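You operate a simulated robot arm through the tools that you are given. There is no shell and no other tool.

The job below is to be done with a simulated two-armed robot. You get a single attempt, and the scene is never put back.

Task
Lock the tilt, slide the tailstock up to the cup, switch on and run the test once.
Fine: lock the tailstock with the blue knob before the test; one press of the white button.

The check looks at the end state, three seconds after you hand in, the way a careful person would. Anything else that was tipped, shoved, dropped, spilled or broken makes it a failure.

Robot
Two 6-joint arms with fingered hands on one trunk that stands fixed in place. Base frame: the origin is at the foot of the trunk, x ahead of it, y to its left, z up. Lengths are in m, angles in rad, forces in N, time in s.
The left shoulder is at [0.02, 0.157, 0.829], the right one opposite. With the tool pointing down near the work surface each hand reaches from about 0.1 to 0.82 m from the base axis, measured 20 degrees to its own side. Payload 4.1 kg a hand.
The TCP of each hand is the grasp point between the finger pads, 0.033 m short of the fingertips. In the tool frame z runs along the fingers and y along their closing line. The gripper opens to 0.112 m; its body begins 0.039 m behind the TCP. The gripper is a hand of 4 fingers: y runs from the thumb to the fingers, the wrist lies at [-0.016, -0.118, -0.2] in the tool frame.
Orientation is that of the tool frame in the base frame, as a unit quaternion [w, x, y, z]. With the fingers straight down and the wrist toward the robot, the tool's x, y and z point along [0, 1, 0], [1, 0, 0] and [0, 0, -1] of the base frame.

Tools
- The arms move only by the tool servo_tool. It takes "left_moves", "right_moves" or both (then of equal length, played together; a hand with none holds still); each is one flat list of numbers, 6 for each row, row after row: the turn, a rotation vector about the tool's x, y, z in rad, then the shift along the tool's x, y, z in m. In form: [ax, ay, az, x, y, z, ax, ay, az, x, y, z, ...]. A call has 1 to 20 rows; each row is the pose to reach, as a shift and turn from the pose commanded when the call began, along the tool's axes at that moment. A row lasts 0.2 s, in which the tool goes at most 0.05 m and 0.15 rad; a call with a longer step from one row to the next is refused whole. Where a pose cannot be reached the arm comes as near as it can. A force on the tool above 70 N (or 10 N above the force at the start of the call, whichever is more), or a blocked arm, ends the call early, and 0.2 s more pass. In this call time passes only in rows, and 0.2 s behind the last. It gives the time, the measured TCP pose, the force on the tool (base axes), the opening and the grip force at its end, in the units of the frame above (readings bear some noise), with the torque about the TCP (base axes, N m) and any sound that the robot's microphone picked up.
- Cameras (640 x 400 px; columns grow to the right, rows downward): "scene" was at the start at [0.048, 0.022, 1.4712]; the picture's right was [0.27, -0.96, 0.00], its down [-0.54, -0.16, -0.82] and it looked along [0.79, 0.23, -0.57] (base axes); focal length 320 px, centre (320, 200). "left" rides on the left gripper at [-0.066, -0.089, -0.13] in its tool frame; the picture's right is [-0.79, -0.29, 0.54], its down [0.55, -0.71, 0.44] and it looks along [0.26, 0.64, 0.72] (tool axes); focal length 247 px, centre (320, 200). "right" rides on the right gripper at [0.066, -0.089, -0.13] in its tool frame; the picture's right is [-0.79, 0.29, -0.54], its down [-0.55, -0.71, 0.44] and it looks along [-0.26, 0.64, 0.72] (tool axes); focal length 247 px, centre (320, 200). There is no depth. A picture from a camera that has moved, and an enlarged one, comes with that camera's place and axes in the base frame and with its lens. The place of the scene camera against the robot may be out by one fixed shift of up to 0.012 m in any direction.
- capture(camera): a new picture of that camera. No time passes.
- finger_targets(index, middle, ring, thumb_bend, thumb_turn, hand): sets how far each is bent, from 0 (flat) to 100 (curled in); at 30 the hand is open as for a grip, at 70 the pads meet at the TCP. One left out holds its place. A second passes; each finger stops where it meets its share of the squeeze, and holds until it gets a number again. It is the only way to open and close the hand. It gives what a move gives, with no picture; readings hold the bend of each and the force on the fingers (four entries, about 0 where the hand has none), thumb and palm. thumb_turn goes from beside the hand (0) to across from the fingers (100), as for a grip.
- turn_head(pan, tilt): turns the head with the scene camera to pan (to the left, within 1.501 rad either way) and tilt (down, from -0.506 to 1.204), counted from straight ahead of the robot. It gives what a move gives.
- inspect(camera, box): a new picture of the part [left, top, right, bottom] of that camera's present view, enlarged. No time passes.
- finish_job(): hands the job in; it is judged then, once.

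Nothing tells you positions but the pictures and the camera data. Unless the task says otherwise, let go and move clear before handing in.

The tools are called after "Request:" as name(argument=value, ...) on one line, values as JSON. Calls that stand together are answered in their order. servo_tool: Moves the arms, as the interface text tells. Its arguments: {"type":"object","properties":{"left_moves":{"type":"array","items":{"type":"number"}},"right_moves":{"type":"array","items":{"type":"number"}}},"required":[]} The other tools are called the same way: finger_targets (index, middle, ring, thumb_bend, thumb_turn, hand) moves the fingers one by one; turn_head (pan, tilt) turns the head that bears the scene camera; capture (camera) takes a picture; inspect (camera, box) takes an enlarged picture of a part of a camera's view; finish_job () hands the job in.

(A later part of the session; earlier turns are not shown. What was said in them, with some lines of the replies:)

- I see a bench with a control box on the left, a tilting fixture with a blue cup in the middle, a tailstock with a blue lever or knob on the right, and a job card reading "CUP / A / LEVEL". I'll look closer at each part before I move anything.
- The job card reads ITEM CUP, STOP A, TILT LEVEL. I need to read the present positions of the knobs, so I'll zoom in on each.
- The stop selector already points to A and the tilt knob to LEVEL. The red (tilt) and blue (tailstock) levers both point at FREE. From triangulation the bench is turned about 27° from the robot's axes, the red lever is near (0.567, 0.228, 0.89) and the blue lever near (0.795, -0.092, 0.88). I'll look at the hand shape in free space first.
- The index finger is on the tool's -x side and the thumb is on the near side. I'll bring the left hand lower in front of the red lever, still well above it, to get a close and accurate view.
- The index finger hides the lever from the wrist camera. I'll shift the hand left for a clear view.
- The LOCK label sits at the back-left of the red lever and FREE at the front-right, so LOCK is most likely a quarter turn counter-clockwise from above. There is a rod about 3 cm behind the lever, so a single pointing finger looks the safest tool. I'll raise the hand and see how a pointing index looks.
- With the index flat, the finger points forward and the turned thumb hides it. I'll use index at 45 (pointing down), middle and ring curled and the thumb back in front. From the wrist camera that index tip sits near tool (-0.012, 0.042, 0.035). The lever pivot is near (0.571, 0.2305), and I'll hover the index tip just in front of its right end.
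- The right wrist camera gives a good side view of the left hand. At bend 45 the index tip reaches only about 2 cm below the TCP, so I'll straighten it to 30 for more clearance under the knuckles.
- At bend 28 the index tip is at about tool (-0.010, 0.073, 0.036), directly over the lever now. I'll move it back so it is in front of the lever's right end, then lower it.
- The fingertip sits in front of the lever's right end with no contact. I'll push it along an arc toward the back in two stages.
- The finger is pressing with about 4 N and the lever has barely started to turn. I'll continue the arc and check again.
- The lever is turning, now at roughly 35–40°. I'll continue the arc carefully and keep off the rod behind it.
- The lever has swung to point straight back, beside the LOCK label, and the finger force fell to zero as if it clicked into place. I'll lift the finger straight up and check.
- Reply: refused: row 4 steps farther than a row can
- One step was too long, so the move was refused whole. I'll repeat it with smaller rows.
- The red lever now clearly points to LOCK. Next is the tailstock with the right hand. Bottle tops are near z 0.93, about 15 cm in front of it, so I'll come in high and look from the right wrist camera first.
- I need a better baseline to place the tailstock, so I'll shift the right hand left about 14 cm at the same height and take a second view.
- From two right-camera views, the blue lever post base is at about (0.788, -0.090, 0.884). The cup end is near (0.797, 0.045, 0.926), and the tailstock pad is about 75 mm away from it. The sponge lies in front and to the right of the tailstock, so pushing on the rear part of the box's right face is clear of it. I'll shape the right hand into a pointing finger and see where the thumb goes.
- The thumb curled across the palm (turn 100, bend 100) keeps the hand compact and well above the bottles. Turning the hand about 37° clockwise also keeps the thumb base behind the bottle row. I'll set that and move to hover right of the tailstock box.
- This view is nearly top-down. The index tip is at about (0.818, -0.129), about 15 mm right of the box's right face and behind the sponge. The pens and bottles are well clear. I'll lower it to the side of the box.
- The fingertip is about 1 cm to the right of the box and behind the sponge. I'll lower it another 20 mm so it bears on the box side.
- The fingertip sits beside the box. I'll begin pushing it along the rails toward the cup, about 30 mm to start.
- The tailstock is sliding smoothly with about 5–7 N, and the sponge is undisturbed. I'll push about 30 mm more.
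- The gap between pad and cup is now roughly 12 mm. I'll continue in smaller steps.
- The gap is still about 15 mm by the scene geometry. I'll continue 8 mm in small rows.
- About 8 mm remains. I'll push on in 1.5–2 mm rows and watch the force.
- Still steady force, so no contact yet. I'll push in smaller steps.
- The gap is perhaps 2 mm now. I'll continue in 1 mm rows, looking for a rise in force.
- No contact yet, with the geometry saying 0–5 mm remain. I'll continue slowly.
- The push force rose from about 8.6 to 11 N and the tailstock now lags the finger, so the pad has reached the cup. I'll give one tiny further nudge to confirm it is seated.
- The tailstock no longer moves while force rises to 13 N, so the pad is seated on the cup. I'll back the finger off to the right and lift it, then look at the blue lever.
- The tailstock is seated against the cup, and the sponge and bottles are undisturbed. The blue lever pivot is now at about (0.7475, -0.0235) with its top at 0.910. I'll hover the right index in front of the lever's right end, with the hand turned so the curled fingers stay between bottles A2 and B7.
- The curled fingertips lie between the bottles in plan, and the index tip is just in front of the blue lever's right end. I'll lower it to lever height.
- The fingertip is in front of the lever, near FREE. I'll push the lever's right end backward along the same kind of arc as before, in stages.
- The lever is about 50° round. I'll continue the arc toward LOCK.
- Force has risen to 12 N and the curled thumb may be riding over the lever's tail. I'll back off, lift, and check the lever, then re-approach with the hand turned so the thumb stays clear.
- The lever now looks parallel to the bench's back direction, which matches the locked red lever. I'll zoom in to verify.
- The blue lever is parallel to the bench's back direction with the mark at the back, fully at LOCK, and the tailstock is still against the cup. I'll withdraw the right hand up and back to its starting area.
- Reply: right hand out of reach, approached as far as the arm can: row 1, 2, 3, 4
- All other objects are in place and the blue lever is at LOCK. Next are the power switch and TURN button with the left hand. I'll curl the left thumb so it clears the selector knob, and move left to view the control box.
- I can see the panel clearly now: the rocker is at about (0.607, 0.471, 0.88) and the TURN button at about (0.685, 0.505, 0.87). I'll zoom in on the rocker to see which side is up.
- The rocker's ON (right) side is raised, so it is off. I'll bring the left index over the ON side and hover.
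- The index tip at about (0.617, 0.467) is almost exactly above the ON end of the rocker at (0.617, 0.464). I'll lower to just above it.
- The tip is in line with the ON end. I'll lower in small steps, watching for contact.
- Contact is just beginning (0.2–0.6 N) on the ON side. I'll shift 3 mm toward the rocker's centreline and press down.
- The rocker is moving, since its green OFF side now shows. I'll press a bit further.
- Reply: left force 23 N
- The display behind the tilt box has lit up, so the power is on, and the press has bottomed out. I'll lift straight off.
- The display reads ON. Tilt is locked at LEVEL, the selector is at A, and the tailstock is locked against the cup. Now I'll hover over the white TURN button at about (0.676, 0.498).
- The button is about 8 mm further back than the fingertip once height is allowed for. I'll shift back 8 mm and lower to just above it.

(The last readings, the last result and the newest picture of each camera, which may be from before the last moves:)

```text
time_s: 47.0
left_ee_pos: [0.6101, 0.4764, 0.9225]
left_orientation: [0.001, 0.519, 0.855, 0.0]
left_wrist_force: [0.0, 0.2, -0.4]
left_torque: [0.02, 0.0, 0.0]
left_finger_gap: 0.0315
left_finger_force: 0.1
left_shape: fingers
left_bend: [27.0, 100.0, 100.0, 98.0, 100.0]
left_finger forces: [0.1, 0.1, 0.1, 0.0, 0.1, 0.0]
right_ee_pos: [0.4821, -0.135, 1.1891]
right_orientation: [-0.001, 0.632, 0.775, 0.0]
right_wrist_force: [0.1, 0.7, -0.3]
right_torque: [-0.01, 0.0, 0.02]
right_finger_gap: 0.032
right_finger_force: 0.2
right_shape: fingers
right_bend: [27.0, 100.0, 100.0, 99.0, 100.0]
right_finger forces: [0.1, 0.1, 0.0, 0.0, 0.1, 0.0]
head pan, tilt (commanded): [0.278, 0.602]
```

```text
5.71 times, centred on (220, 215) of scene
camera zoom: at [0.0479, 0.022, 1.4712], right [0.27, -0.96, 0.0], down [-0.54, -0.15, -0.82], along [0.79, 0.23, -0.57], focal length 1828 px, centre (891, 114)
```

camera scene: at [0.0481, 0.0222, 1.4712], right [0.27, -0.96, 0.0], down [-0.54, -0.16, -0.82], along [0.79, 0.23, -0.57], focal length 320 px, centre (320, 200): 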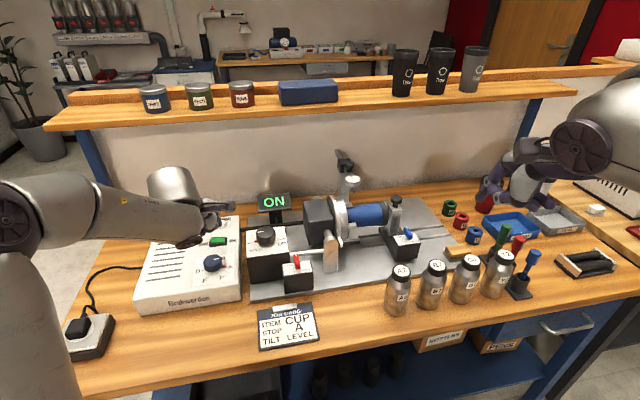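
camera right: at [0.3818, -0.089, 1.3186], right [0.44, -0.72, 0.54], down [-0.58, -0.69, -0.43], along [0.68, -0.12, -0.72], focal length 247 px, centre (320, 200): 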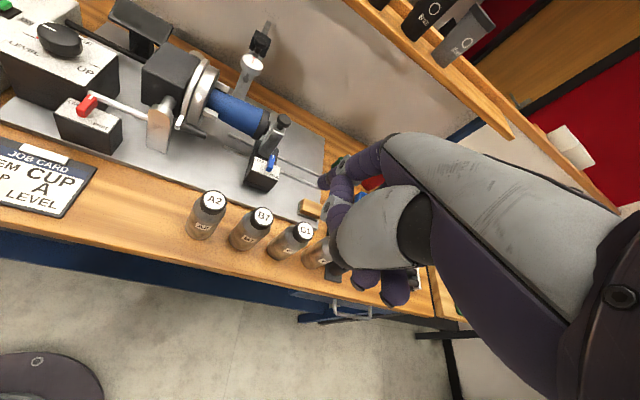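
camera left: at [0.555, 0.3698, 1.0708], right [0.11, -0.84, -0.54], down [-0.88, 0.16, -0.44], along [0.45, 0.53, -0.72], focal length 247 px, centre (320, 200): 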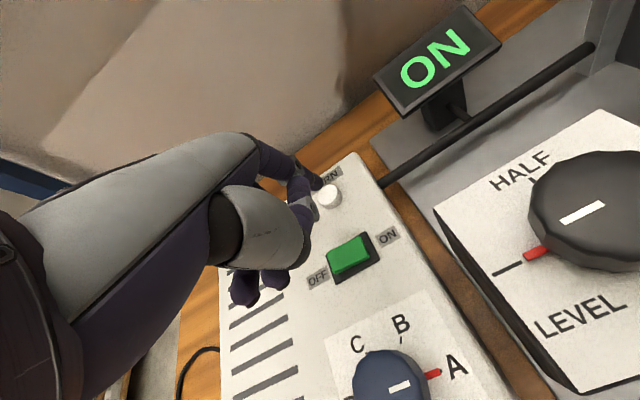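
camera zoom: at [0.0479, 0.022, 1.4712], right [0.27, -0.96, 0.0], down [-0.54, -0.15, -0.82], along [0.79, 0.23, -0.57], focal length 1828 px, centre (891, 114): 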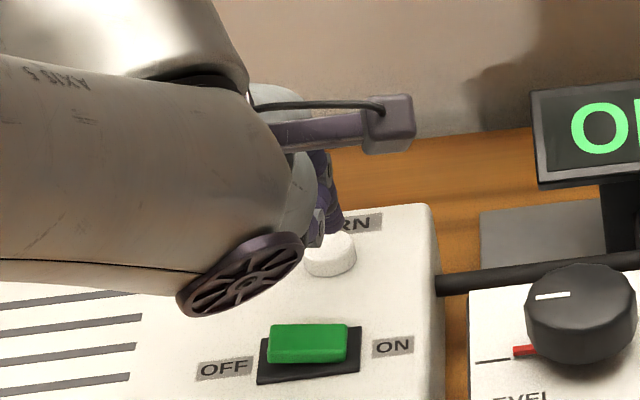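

Alignment over the button looks good within a few millimetres. I'll lower to contact and press, watching force and the display.

Request:
servo_tool(left_moves=[0, 0, 0, 0, 0.002, 0.006, 0, 0, 0, 0, 0.002, 0.01, 0, 0, 0, 0, 0.002, 0.013])

Request:
inspect(camera="left", box=[270, 120, 410, 260])

Request:
inspect(camera="scene", box=[180, 180, 300, 270])

```text
time_s: 47.8
left_ee_pos: [0.6123, 0.475, 0.9082]
left_orientation: [0.001, 0.52, 0.854, 0.001]
left_wrist_force: [-0.1, -0.3, 0.3]
left_torque: [0.01, -0.04, -0.02]
left_finger_gap: 0.0314
left_finger_force: 0.0
left_shape: fingers
left_bend: [27.0, 100.0, 100.0, 98.0, 100.0]
left_finger forces: [0.0, 0.0, 0.0, 0.0, 0.1, 0.1]
right_ee_pos: [0.4835, -0.1354, 1.1893]
right_orientation: [0.0, 0.632, 0.775, 0.001]
right_wrist_force: [0.7, -0.3, 0.3]
right_torque: [-0.05, 0.01, 0.01]
right_finger_gap: 0.0321
right_finger_force: 0.0
right_shape: fingers
right_bend: [27.0, 100.0, 100.0, 99.0, 100.0]
right_finger forces: [0.0, 0.0, 0.1, 0.0, 0.0, 0.0]
head pan, tilt (commanded): [0.278, 0.602]
```

```text
2.86 times, centred on (340, 190) of left
camera zoom: at [0.563, 0.3761, 1.0377], right [0.11, -0.84, -0.54], down [-0.88, 0.16, -0.44], along [0.45, 0.52, -0.72], focal length 706 px, centre (263, 229)
```

zoom: 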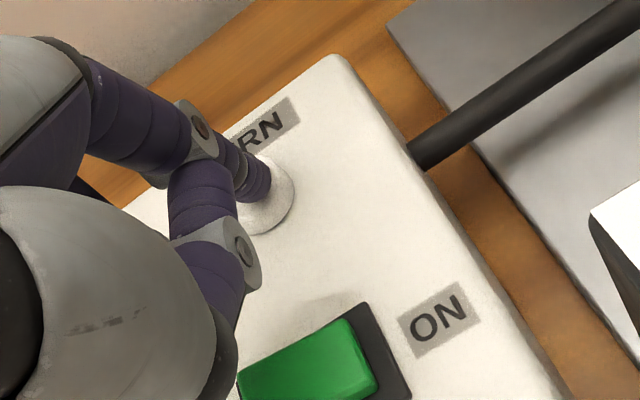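

```text
4.44 times, centred on (240, 225) of scene
camera zoom: at [0.0479, 0.022, 1.4712], right [0.27, -0.96, 0.0], down [-0.54, -0.16, -0.82], along [0.79, 0.23, -0.57], focal length 1422 px, centre (676, 89)
```

zoom: 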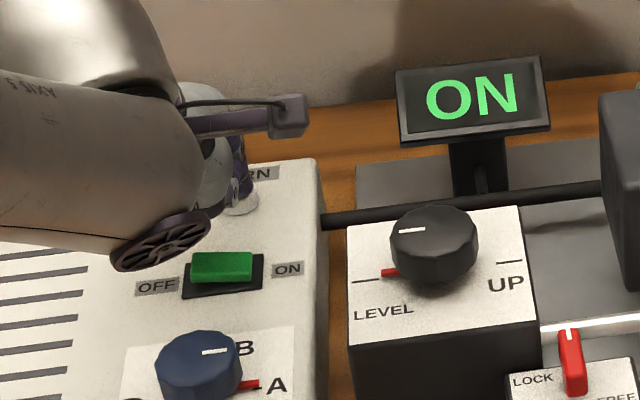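

The tip is right over the button, still no force. I'll press down now in fine rows.

Request:
servo_tool(left_moves=[0, 0, 0, 0, 0, 0.0015, 0, 0, 0, 0, 0, 0.003, 0, 0, 0, 0, 0, 0.0045])

Request:
inspect(camera="scene", box=[180, 180, 300, 270])

```text
time_s: 48.6
left_ee_pos: [0.6119, 0.4757, 0.9049]
left_orientation: [0.002, 0.519, 0.855, 0.0]
left_wrist_force: [0.4, 0.5, -0.4]
left_torque: [0.0, -0.06, 0.03]
left_finger_gap: 0.0314
left_finger_force: 0.3
left_shape: fingers
left_bend: [27.0, 100.0, 100.0, 98.0, 100.0]
left_finger forces: [0.7, 0.1, 0.0, 0.1, 0.1, 0.0]
right_ee_pos: [0.4832, -0.1355, 1.1891]
right_orientation: [0.0, 0.631, 0.776, 0.0]
right_wrist_force: [0.5, 0.4, 0.1]
right_torque: [0.01, -0.02, 0.02]
right_finger_gap: 0.0317
right_finger_force: 0.1
right_shape: fingers
right_bend: [27.0, 100.0, 100.0, 99.0, 100.0]
right_finger forces: [0.0, 0.0, 0.1, 0.1, 0.0, 0.0]
head pan, tilt (commanded): [0.278, 0.602]
```

```text
4.44 times, centred on (240, 225) of scene
camera zoom: at [0.0479, 0.022, 1.4712], right [0.27, -0.96, 0.0], down [-0.54, -0.16, -0.82], along [0.79, 0.23, -0.57], focal length 1422 px, centre (676, 89)
```

zoom: 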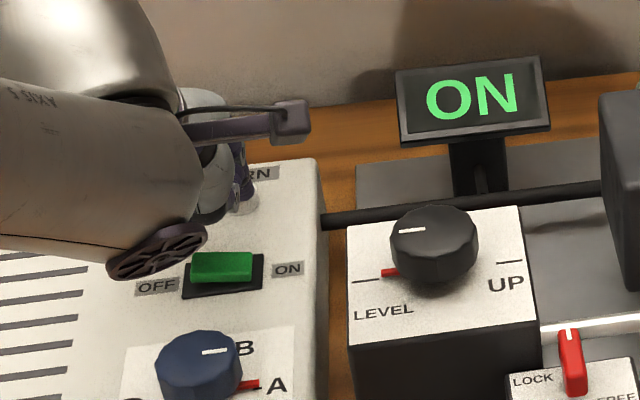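

Contact has begun (0.7 N). I'll carry on with the same press until it bottoms.

Request:
servo_tool(left_moves=[0, 0, 0, 0, 0, 0.0015, 0, 0, 0, 0, 0, 0.003, 0, 0, 0, 0, 0, 0.004])

Request:
inspect(camera="scene", box=[180, 160, 340, 270])

Request:
inspect(camera="left", box=[270, 120, 410, 260])

```text
time_s: 49.4
left_ee_pos: [0.6119, 0.4768, 0.9006]
left_orientation: [0.002, 0.52, 0.854, 0.002]
left_wrist_force: [0.3, 0.0, 2.3]
left_torque: [0.04, -0.23, 0.0]
left_finger_gap: 0.0315
left_finger_force: 1.6
left_shape: fingers
left_bend: [27.0, 100.0, 100.0, 98.0, 100.0]
left_finger forces: [2.3, 0.0, 0.0, 0.1, 0.0, 0.0]
right_ee_pos: [0.4826, -0.1353, 1.1896]
right_orientation: [0.0, 0.632, 0.775, 0.0]
right_wrist_force: [0.7, 0.0, -0.3]
right_torque: [0.02, -0.02, -0.01]
right_finger_gap: 0.0321
right_finger_force: 0.0
right_shape: fingers
right_bend: [27.0, 100.0, 100.0, 99.0, 100.0]
right_finger forces: [0.0, 0.0, 0.1, 0.0, 0.0, 0.0]
head pan, tilt (commanded): [0.278, 0.602]
heard: click
```

```text
3.64 times, centred on (260, 215) of scene
camera zoom: at [0.0479, 0.0219, 1.4712], right [0.27, -0.96, 0.0], down [-0.54, -0.15, -0.82], along [0.79, 0.23, -0.57], focal length 1163 px, centre (538, 146)
```

zoom: 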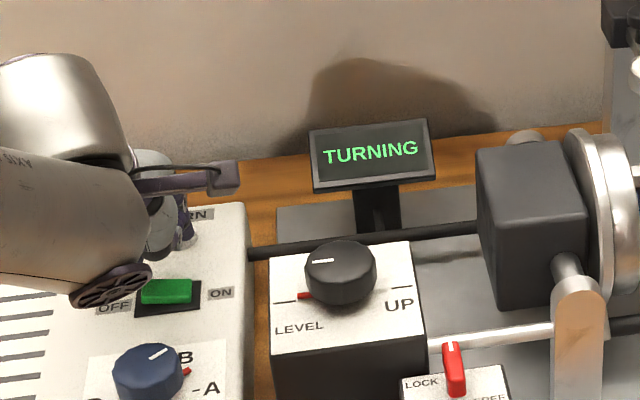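

```text
2.86 times, centred on (340, 190) of left
camera zoom: at [0.5634, 0.3764, 1.0294], right [0.11, -0.84, -0.54], down [-0.88, 0.16, -0.44], along [0.45, 0.52, -0.72], focal length 706 px, centre (263, 229)
```

zoom: 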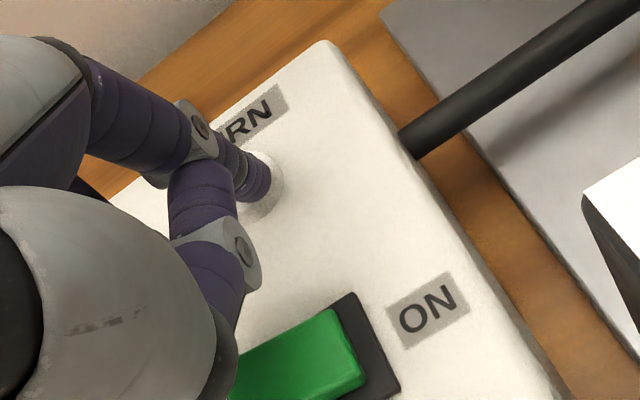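

A click was heard and the display shows TURNING. I'll release the button cleanly by lifting straight up.

Request:
servo_tool(left_moves=[0, 0, 0, 0, 0, -0.02, 0, 0, 0, 0, 0, -0.06, 0, 0, 0, 0, 0, -0.1, 0, 0, 0, 0, -0.04, -0.12, 0, 0, 0, 0, -0.08, -0.14, 0, 0, 0, 0, -0.12, -0.16])

Request:
capture(camera="scene")

Request:
inspect(camera="scene", box=[180, 160, 340, 280])

Request:
inspect(camera="scene", box=[290, 150, 450, 280])

```text
time_s: 50.8
left_ee_pos: [0.5055, 0.4203, 1.0589]
left_orientation: [0.0, 0.52, 0.854, 0.001]
left_wrist_force: [1.2, -0.4, 0.3]
left_torque: [0.01, 0.06, -0.03]
left_finger_gap: 0.0315
left_finger_force: 0.1
left_shape: fingers
left_bend: [27.0, 100.0, 100.0, 98.0, 100.0]
left_finger forces: [0.0, 0.1, 0.1, 0.0, 0.0, 0.0]
right_ee_pos: [0.483, -0.1353, 1.1897]
right_orientation: [0.0, 0.632, 0.775, 0.0]
right_wrist_force: [1.4, 0.0, 0.2]
right_torque: [-0.01, 0.02, 0.02]
right_finger_gap: 0.0319
right_finger_force: 0.1
right_shape: fingers
right_bend: [27.0, 100.0, 100.0, 99.0, 100.0]
right_finger forces: [0.1, 0.0, 0.1, 0.0, 0.0, 0.1]
head pan, tilt (commanded): [0.278, 0.602]
```

```text
taken
camera scene: at [0.0486, 0.0222, 1.4712], right [0.27, -0.96, 0.0], down [-0.54, -0.16, -0.82], along [0.79, 0.23, -0.57], focal length 320 px, centre (320, 200)
```

scene: 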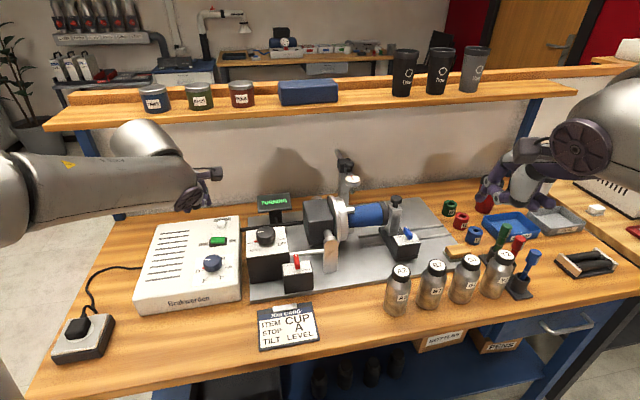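

```text
3.33 times, centred on (260, 220) of scene
camera zoom: at [0.0486, 0.0222, 1.4712], right [0.27, -0.96, 0.0], down [-0.54, -0.16, -0.82], along [0.79, 0.23, -0.57], focal length 1066 px, centre (520, 133)
```

zoom: 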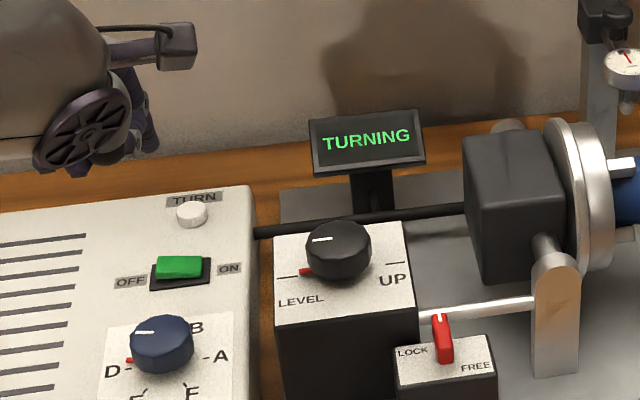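

```text
3.08 times, centred on (370, 215) of scene
camera zoom: at [0.0486, 0.0222, 1.4712], right [0.27, -0.96, 0.0], down [-0.54, -0.16, -0.82], along [0.79, 0.23, -0.57], focal length 984 px, centre (166, 154)
```

zoom: 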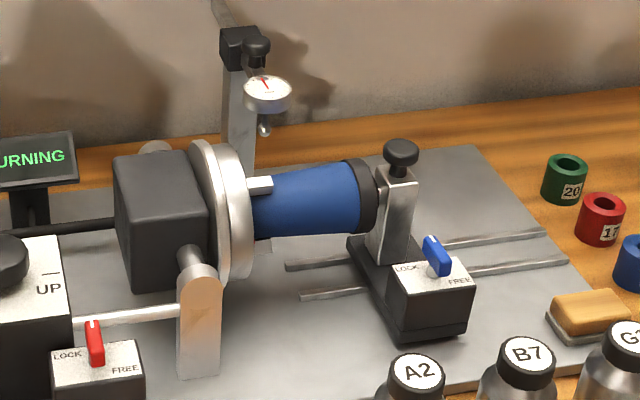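

The test is running; the selector knob is turning with the spindle as a position indicator. I'll move the left hand clear while waiting for the turn to finish.

Request:
servo_tool(left_moves=[0, 0, 0, -0.0125, -0.0214, -0.028, 0, 0, 0, -0.0249, -0.0429, -0.056, 0, 0, 0, -0.0374, -0.0643, -0.084, 0, 0, 0, -0.0499, -0.0858, -0.112, 0, 0, 0, -0.0623, -0.1072, -0.14, 0, 0, 0, -0.0748, -0.1287, -0.168])

Request:
capture(camera="scene")

Request:
inspect(camera="scene", box=[180, 180, 340, 290])

```text
time_s: 52.2
left_ee_pos: [0.4247, 0.2956, 1.2304]
left_orientation: [0.001, 0.519, 0.855, 0.0]
left_wrist_force: [0.3, 0.3, 0.3]
left_torque: [0.02, 0.01, 0.0]
left_finger_gap: 0.0313
left_finger_force: 0.0
left_shape: fingers
left_bend: [27.0, 100.0, 100.0, 98.0, 100.0]
left_finger forces: [0.0, 0.1, 0.0, 0.1, 0.1, 0.0]
right_ee_pos: [0.4829, -0.1362, 1.1896]
right_orientation: [0.0, 0.631, 0.775, 0.0]
right_wrist_force: [0.2, 1.2, 0.0]
right_torque: [-0.03, 0.0, 0.0]
right_finger_gap: 0.032
right_finger_force: 0.0
right_shape: fingers
right_bend: [27.0, 100.0, 100.0, 99.0, 100.0]
right_finger forces: [0.0, 0.1, 0.0, 0.0, 0.1, 0.0]
head pan, tilt (commanded): [0.278, 0.602]
```

```text
taken
camera scene: at [0.0481, 0.0222, 1.4712], right [0.27, -0.96, 0.0], down [-0.54, -0.16, -0.82], along [0.79, 0.23, -0.57], focal length 320 px, centre (320, 200)
```

scene: 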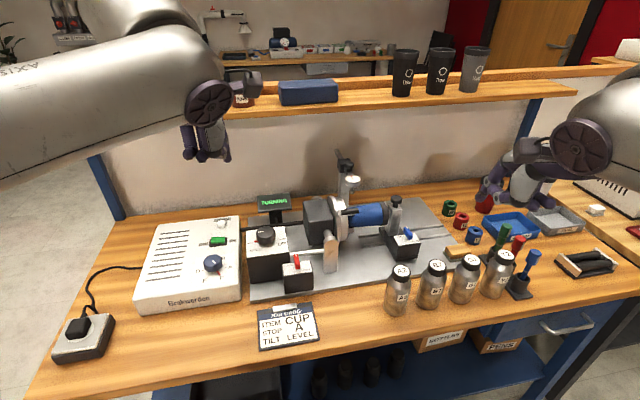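

```text
3.64 times, centred on (260, 235) of scene
camera zoom: at [0.0481, 0.0222, 1.4712], right [0.27, -0.96, 0.0], down [-0.54, -0.16, -0.82], along [0.79, 0.23, -0.57], focal length 1163 px, centre (538, 73)
```

zoom: 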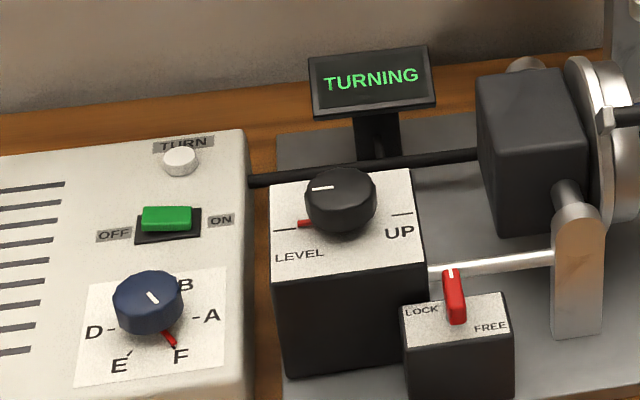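

The selector has come round to F, heading for stop A. I'll wait a couple of seconds with the arms still.

Request:
servo_tool(left_moves=[0, 0, 0, 0, 0, 0, 0, 0, 0, 0, 0, 0, 0, 0, 0, 0, 0, 0, 0, 0, 0, 0, 0, 0, 0, 0, 0, 0, 0, 0, 0, 0, 0, 0, 0, 0, 0, 0, 0, 0, 0, 0, 0, 0, 0, 0, 0, 0, 0, 0, 0, 0, 0, 0, 0, 0, 0, 0, 0, 0])

Request:
inspect(camera="scene", box=[180, 180, 340, 290])

Request:
inspect(camera="scene", box=[290, 150, 450, 280])

```text
time_s: 54.4
left_ee_pos: [0.4251, 0.2956, 1.2297]
left_orientation: [0.001, 0.519, 0.855, 0.001]
left_wrist_force: [-0.2, -0.2, -0.2]
left_torque: [-0.01, 0.02, 0.02]
left_finger_gap: 0.0312
left_finger_force: 0.1
left_shape: fingers
left_bend: [27.0, 100.0, 100.0, 98.0, 100.0]
left_finger forces: [0.1, 0.1, 0.0, 0.0, 0.0, 0.0]
right_ee_pos: [0.4823, -0.1361, 1.1898]
right_orientation: [0.0, 0.632, 0.775, 0.0]
right_wrist_force: [0.6, 0.7, -0.4]
right_torque: [0.0, -0.02, 0.0]
right_finger_gap: 0.032
right_finger_force: 0.1
right_shape: fingers
right_bend: [27.0, 100.0, 100.0, 99.0, 100.0]
right_finger forces: [0.0, 0.1, 0.1, 0.0, 0.0, 0.0]
head pan, tilt (commanded): [0.278, 0.602]
```

```text
3.64 times, centred on (260, 235) of scene
camera zoom: at [0.048, 0.022, 1.4712], right [0.27, -0.96, 0.0], down [-0.54, -0.16, -0.82], along [0.79, 0.23, -0.57], focal length 1163 px, centre (538, 73)
```

zoom: 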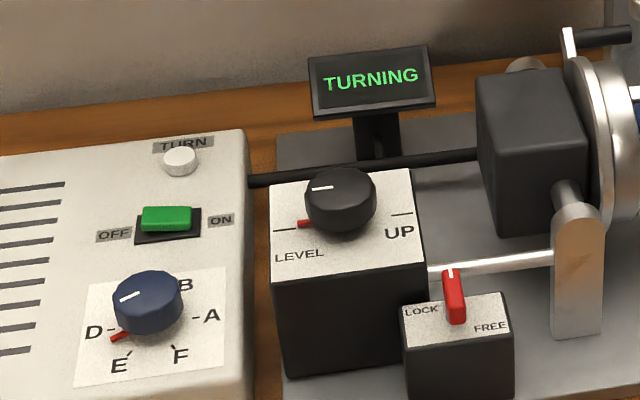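

```text
3.08 times, centred on (370, 215) of scene
camera zoom: at [0.048, 0.022, 1.4712], right [0.27, -0.96, 0.0], down [-0.54, -0.16, -0.82], along [0.79, 0.23, -0.57], focal length 984 px, centre (166, 154)
```

zoom: 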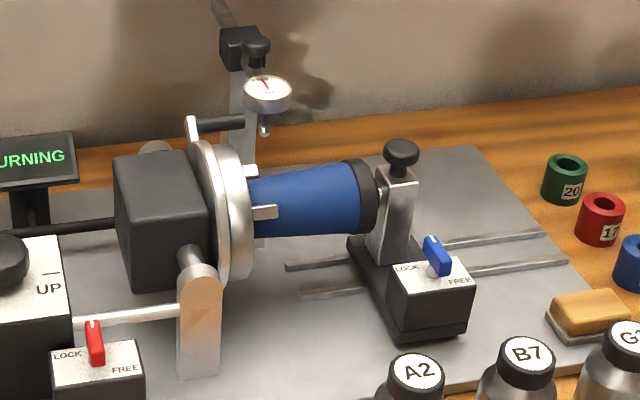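

It is still turning, now in its second revolution, and everything is stable. I'll keep waiting.

Request:
servo_tool(left_moves=[0, 0, 0, 0, 0, 0, 0, 0, 0, 0, 0, 0, 0, 0, 0, 0, 0, 0, 0, 0, 0, 0, 0, 0, 0, 0, 0, 0, 0, 0, 0, 0, 0, 0, 0, 0, 0, 0, 0, 0, 0, 0, 0, 0, 0, 0, 0, 0, 0, 0, 0, 0, 0, 0, 0, 0, 0, 0, 0, 0, 0, 0, 0, 0, 0, 0, 0, 0, 0, 0, 0, 0, 0, 0, 0, 0, 0, 0, 0, 0, 0, 0, 0, 0, 0, 0, 0, 0, 0, 0])

Request:
inspect(camera="scene", box=[180, 180, 340, 290])

Request:
inspect(camera="scene", box=[290, 150, 450, 280])

```text
time_s: 57.6
left_ee_pos: [0.4244, 0.2953, 1.229]
left_orientation: [0.001, 0.52, 0.854, 0.001]
left_wrist_force: [-0.8, 0.0, -0.2]
left_torque: [-0.01, -0.02, 0.0]
left_finger_gap: 0.0317
left_finger_force: 0.1
left_shape: fingers
left_bend: [27.0, 100.0, 100.0, 98.0, 100.0]
left_finger forces: [0.0, 0.0, 0.0, 0.1, 0.0, 0.1]
right_ee_pos: [0.482, -0.1362, 1.1897]
right_orientation: [0.0, 0.632, 0.775, 0.001]
right_wrist_force: [-0.3, -0.9, -0.3]
right_torque: [0.01, 0.0, 0.0]
right_finger_gap: 0.0319
right_finger_force: 0.1
right_shape: fingers
right_bend: [27.0, 100.0, 100.0, 99.0, 100.0]
right_finger forces: [0.0, 0.0, 0.0, 0.0, 0.0, 0.1]
head pan, tilt (commanded): [0.278, 0.602]
```

```text
3.64 times, centred on (260, 235) of scene
camera zoom: at [0.048, 0.022, 1.4712], right [0.27, -0.96, 0.0], down [-0.54, -0.16, -0.82], along [0.79, 0.23, -0.57], focal length 1163 px, centre (538, 73)
```

zoom: 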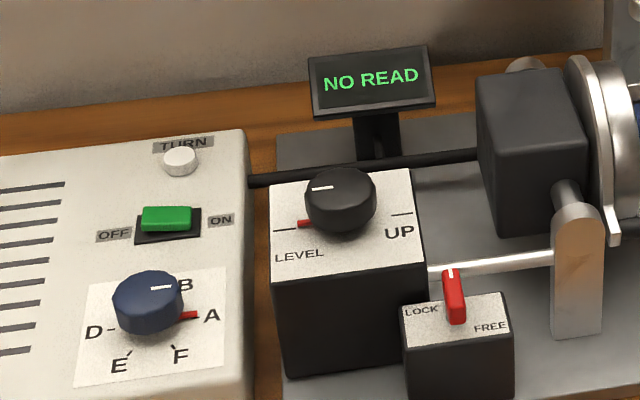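

```text
3.08 times, centred on (370, 215) of scene
camera zoom: at [0.048, 0.022, 1.4712], right [0.27, -0.96, 0.0], down [-0.54, -0.16, -0.82], along [0.79, 0.23, -0.57], focal length 984 px, centre (166, 154)
```

zoom: 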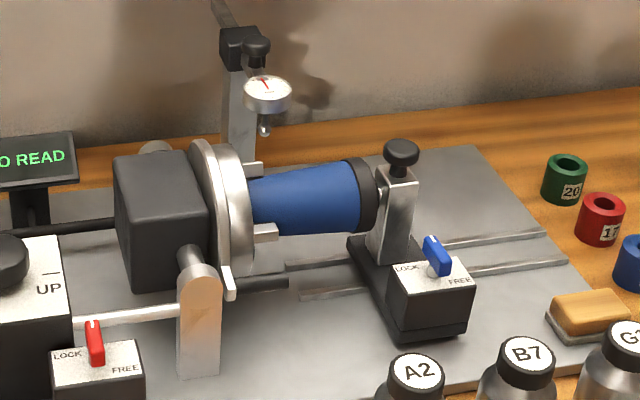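

The test has finished: the spindle stopped at A and the display reads NO READ. That may mean the dial gauge, which the task doesn't mention, isn't on the cup. The task calls for exactly one press, so I won't rerun it. I'll check both lock levers and the tailstock contact closely before deciding.

Request:
inspect(camera="left", box=[380, 150, 520, 260])

Request:
capture(camera="left")

Request:
capture(camera="right")

Request:
inspect(camera="right", box=[40, 60, 160, 160])

Request:
inspect(camera="right", box=[200, 80, 330, 200])

Request:
inspect(camera="scene", box=[320, 140, 400, 220])

```text
3.64 times, centred on (450, 205) of left
camera zoom: at [0.3755, 0.196, 1.3586], right [0.11, -0.84, -0.54], down [-0.88, 0.16, -0.44], along [0.45, 0.53, -0.72], focal length 898 px, centre (-153, 182)
```

zoom: 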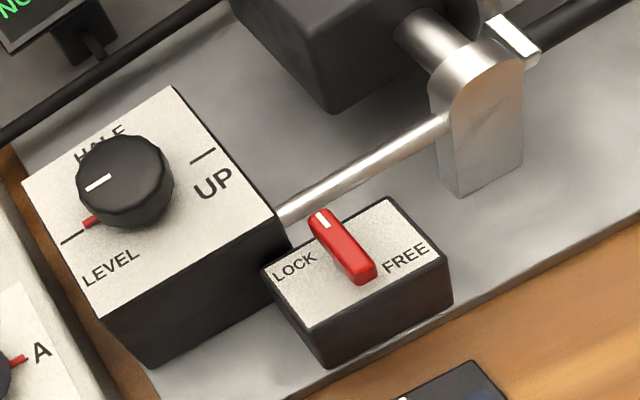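

```text
taken
camera left: at [0.3755, 0.196, 1.3586], right [0.11, -0.84, -0.54], down [-0.88, 0.16, -0.44], along [0.45, 0.53, -0.72], focal length 247 px, centre (320, 200)
```

left: 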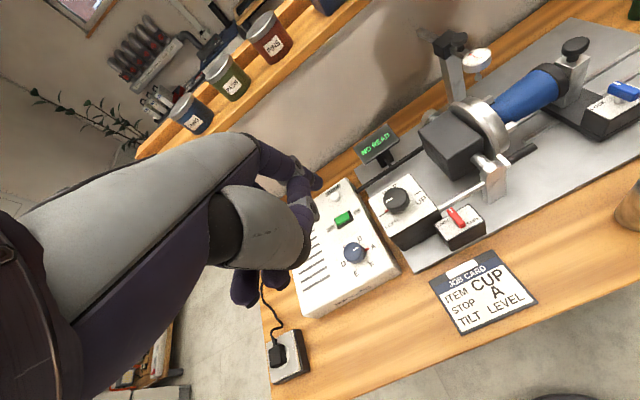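

```text
taken
camera right: at [0.3818, -0.0891, 1.3191], right [0.44, -0.72, 0.54], down [-0.58, -0.68, -0.44], along [0.68, -0.12, -0.72], focal length 247 px, centre (320, 200)
```

right: 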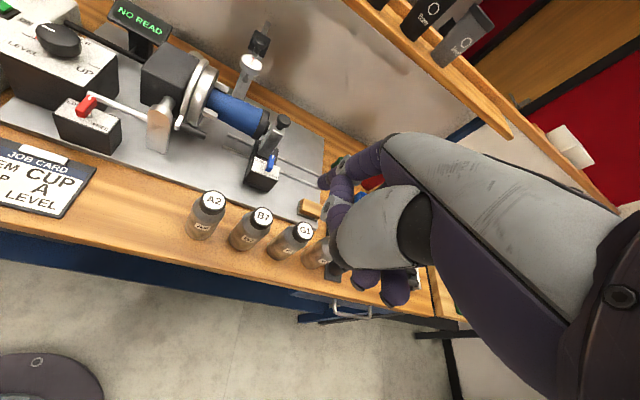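

```text
4.00 times, centred on (100, 110) of right
camera zoom: at [0.3818, -0.0891, 1.3191], right [0.44, -0.72, 0.54], down [-0.58, -0.68, -0.44], along [0.68, -0.12, -0.72], focal length 988 px, centre (1200, 560)
```

zoom: 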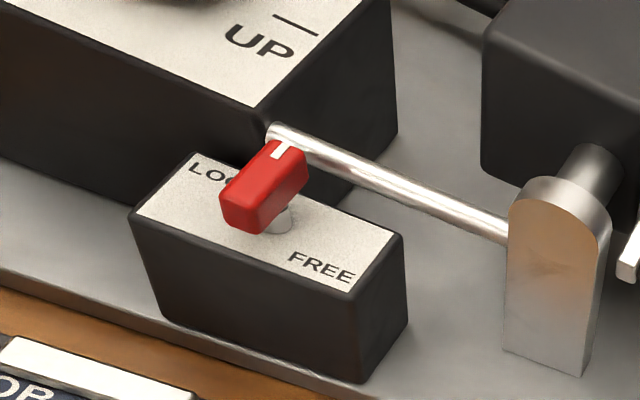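

```text
3.33 times, centred on (265, 140) of right
camera zoom: at [0.3818, -0.0891, 1.3191], right [0.44, -0.72, 0.54], down [-0.58, -0.68, -0.44], along [0.68, -0.12, -0.72], focal length 823 px, centre (503, 400)
```

zoom: 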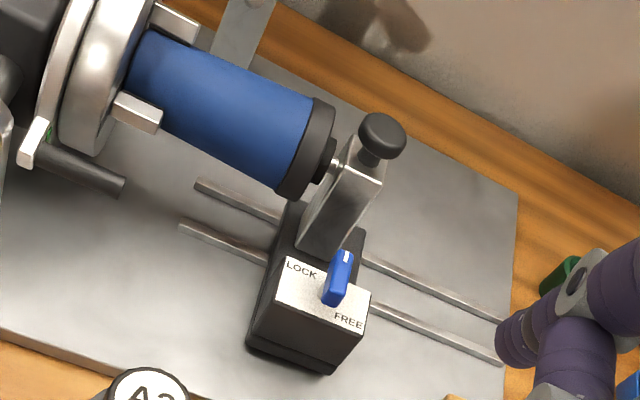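

```text
5.00 times, centred on (360, 180) of scene
camera zoom: at [0.048, 0.022, 1.4712], right [0.27, -0.96, 0.0], down [-0.54, -0.16, -0.82], along [0.79, 0.23, -0.57], focal length 1600 px, centre (120, 300)
```

zoom: 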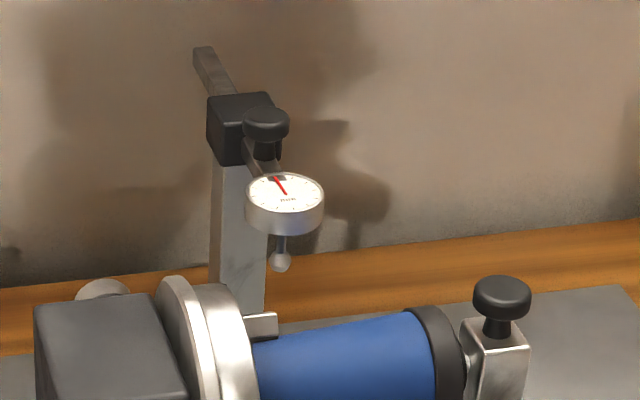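

Both levers point to LOCK, the pad is against the cup, the power is ON and the spindle is back at stop A. The gauge stands clear of the cup, which is probably why the display shows NO READ. The task doesn't ask for the gauge to be set and allows only one press, so I'm leaving both alone. Both hands are clear and nothing else has moved, so I'm handing in.

Request:
finish_job()

```text
The job is handed in.
```

I did every step you listed and pressed the white button once, but the test ended with **NO READ** on the display, so it gave no measurement.

- **Tilt:** the red lever is turned from FREE to LOCK. The tilt knob was already at LEVEL, as the job card asks.
- **Tailstock:** it is slid along the rails until the pad touched the cup. The push force rose and the tailstock stopped moving. I then turned the blue lever to LOCK, before the test.
- **Power:** the green switch is at ON, and the display showed "ON".
- **Test:** I heard a click, the display showed "TURNING", and the spindle stopped back at A, the stop on the job card.

**NO READ:** I think the cause is the dial gauge behind the chuck, whose tip looks clear of the cup, but I didn't confirm that. You didn't ask for the gauge to be set and allowed only one press, so I didn't move it or run the test again. If you need a reading, the gauge probably has to be set onto the cup and the test repeated.

In the last pictures, the bottles, sponge, pens and other parts on the bench looked undisturbed, and both hands were clear.
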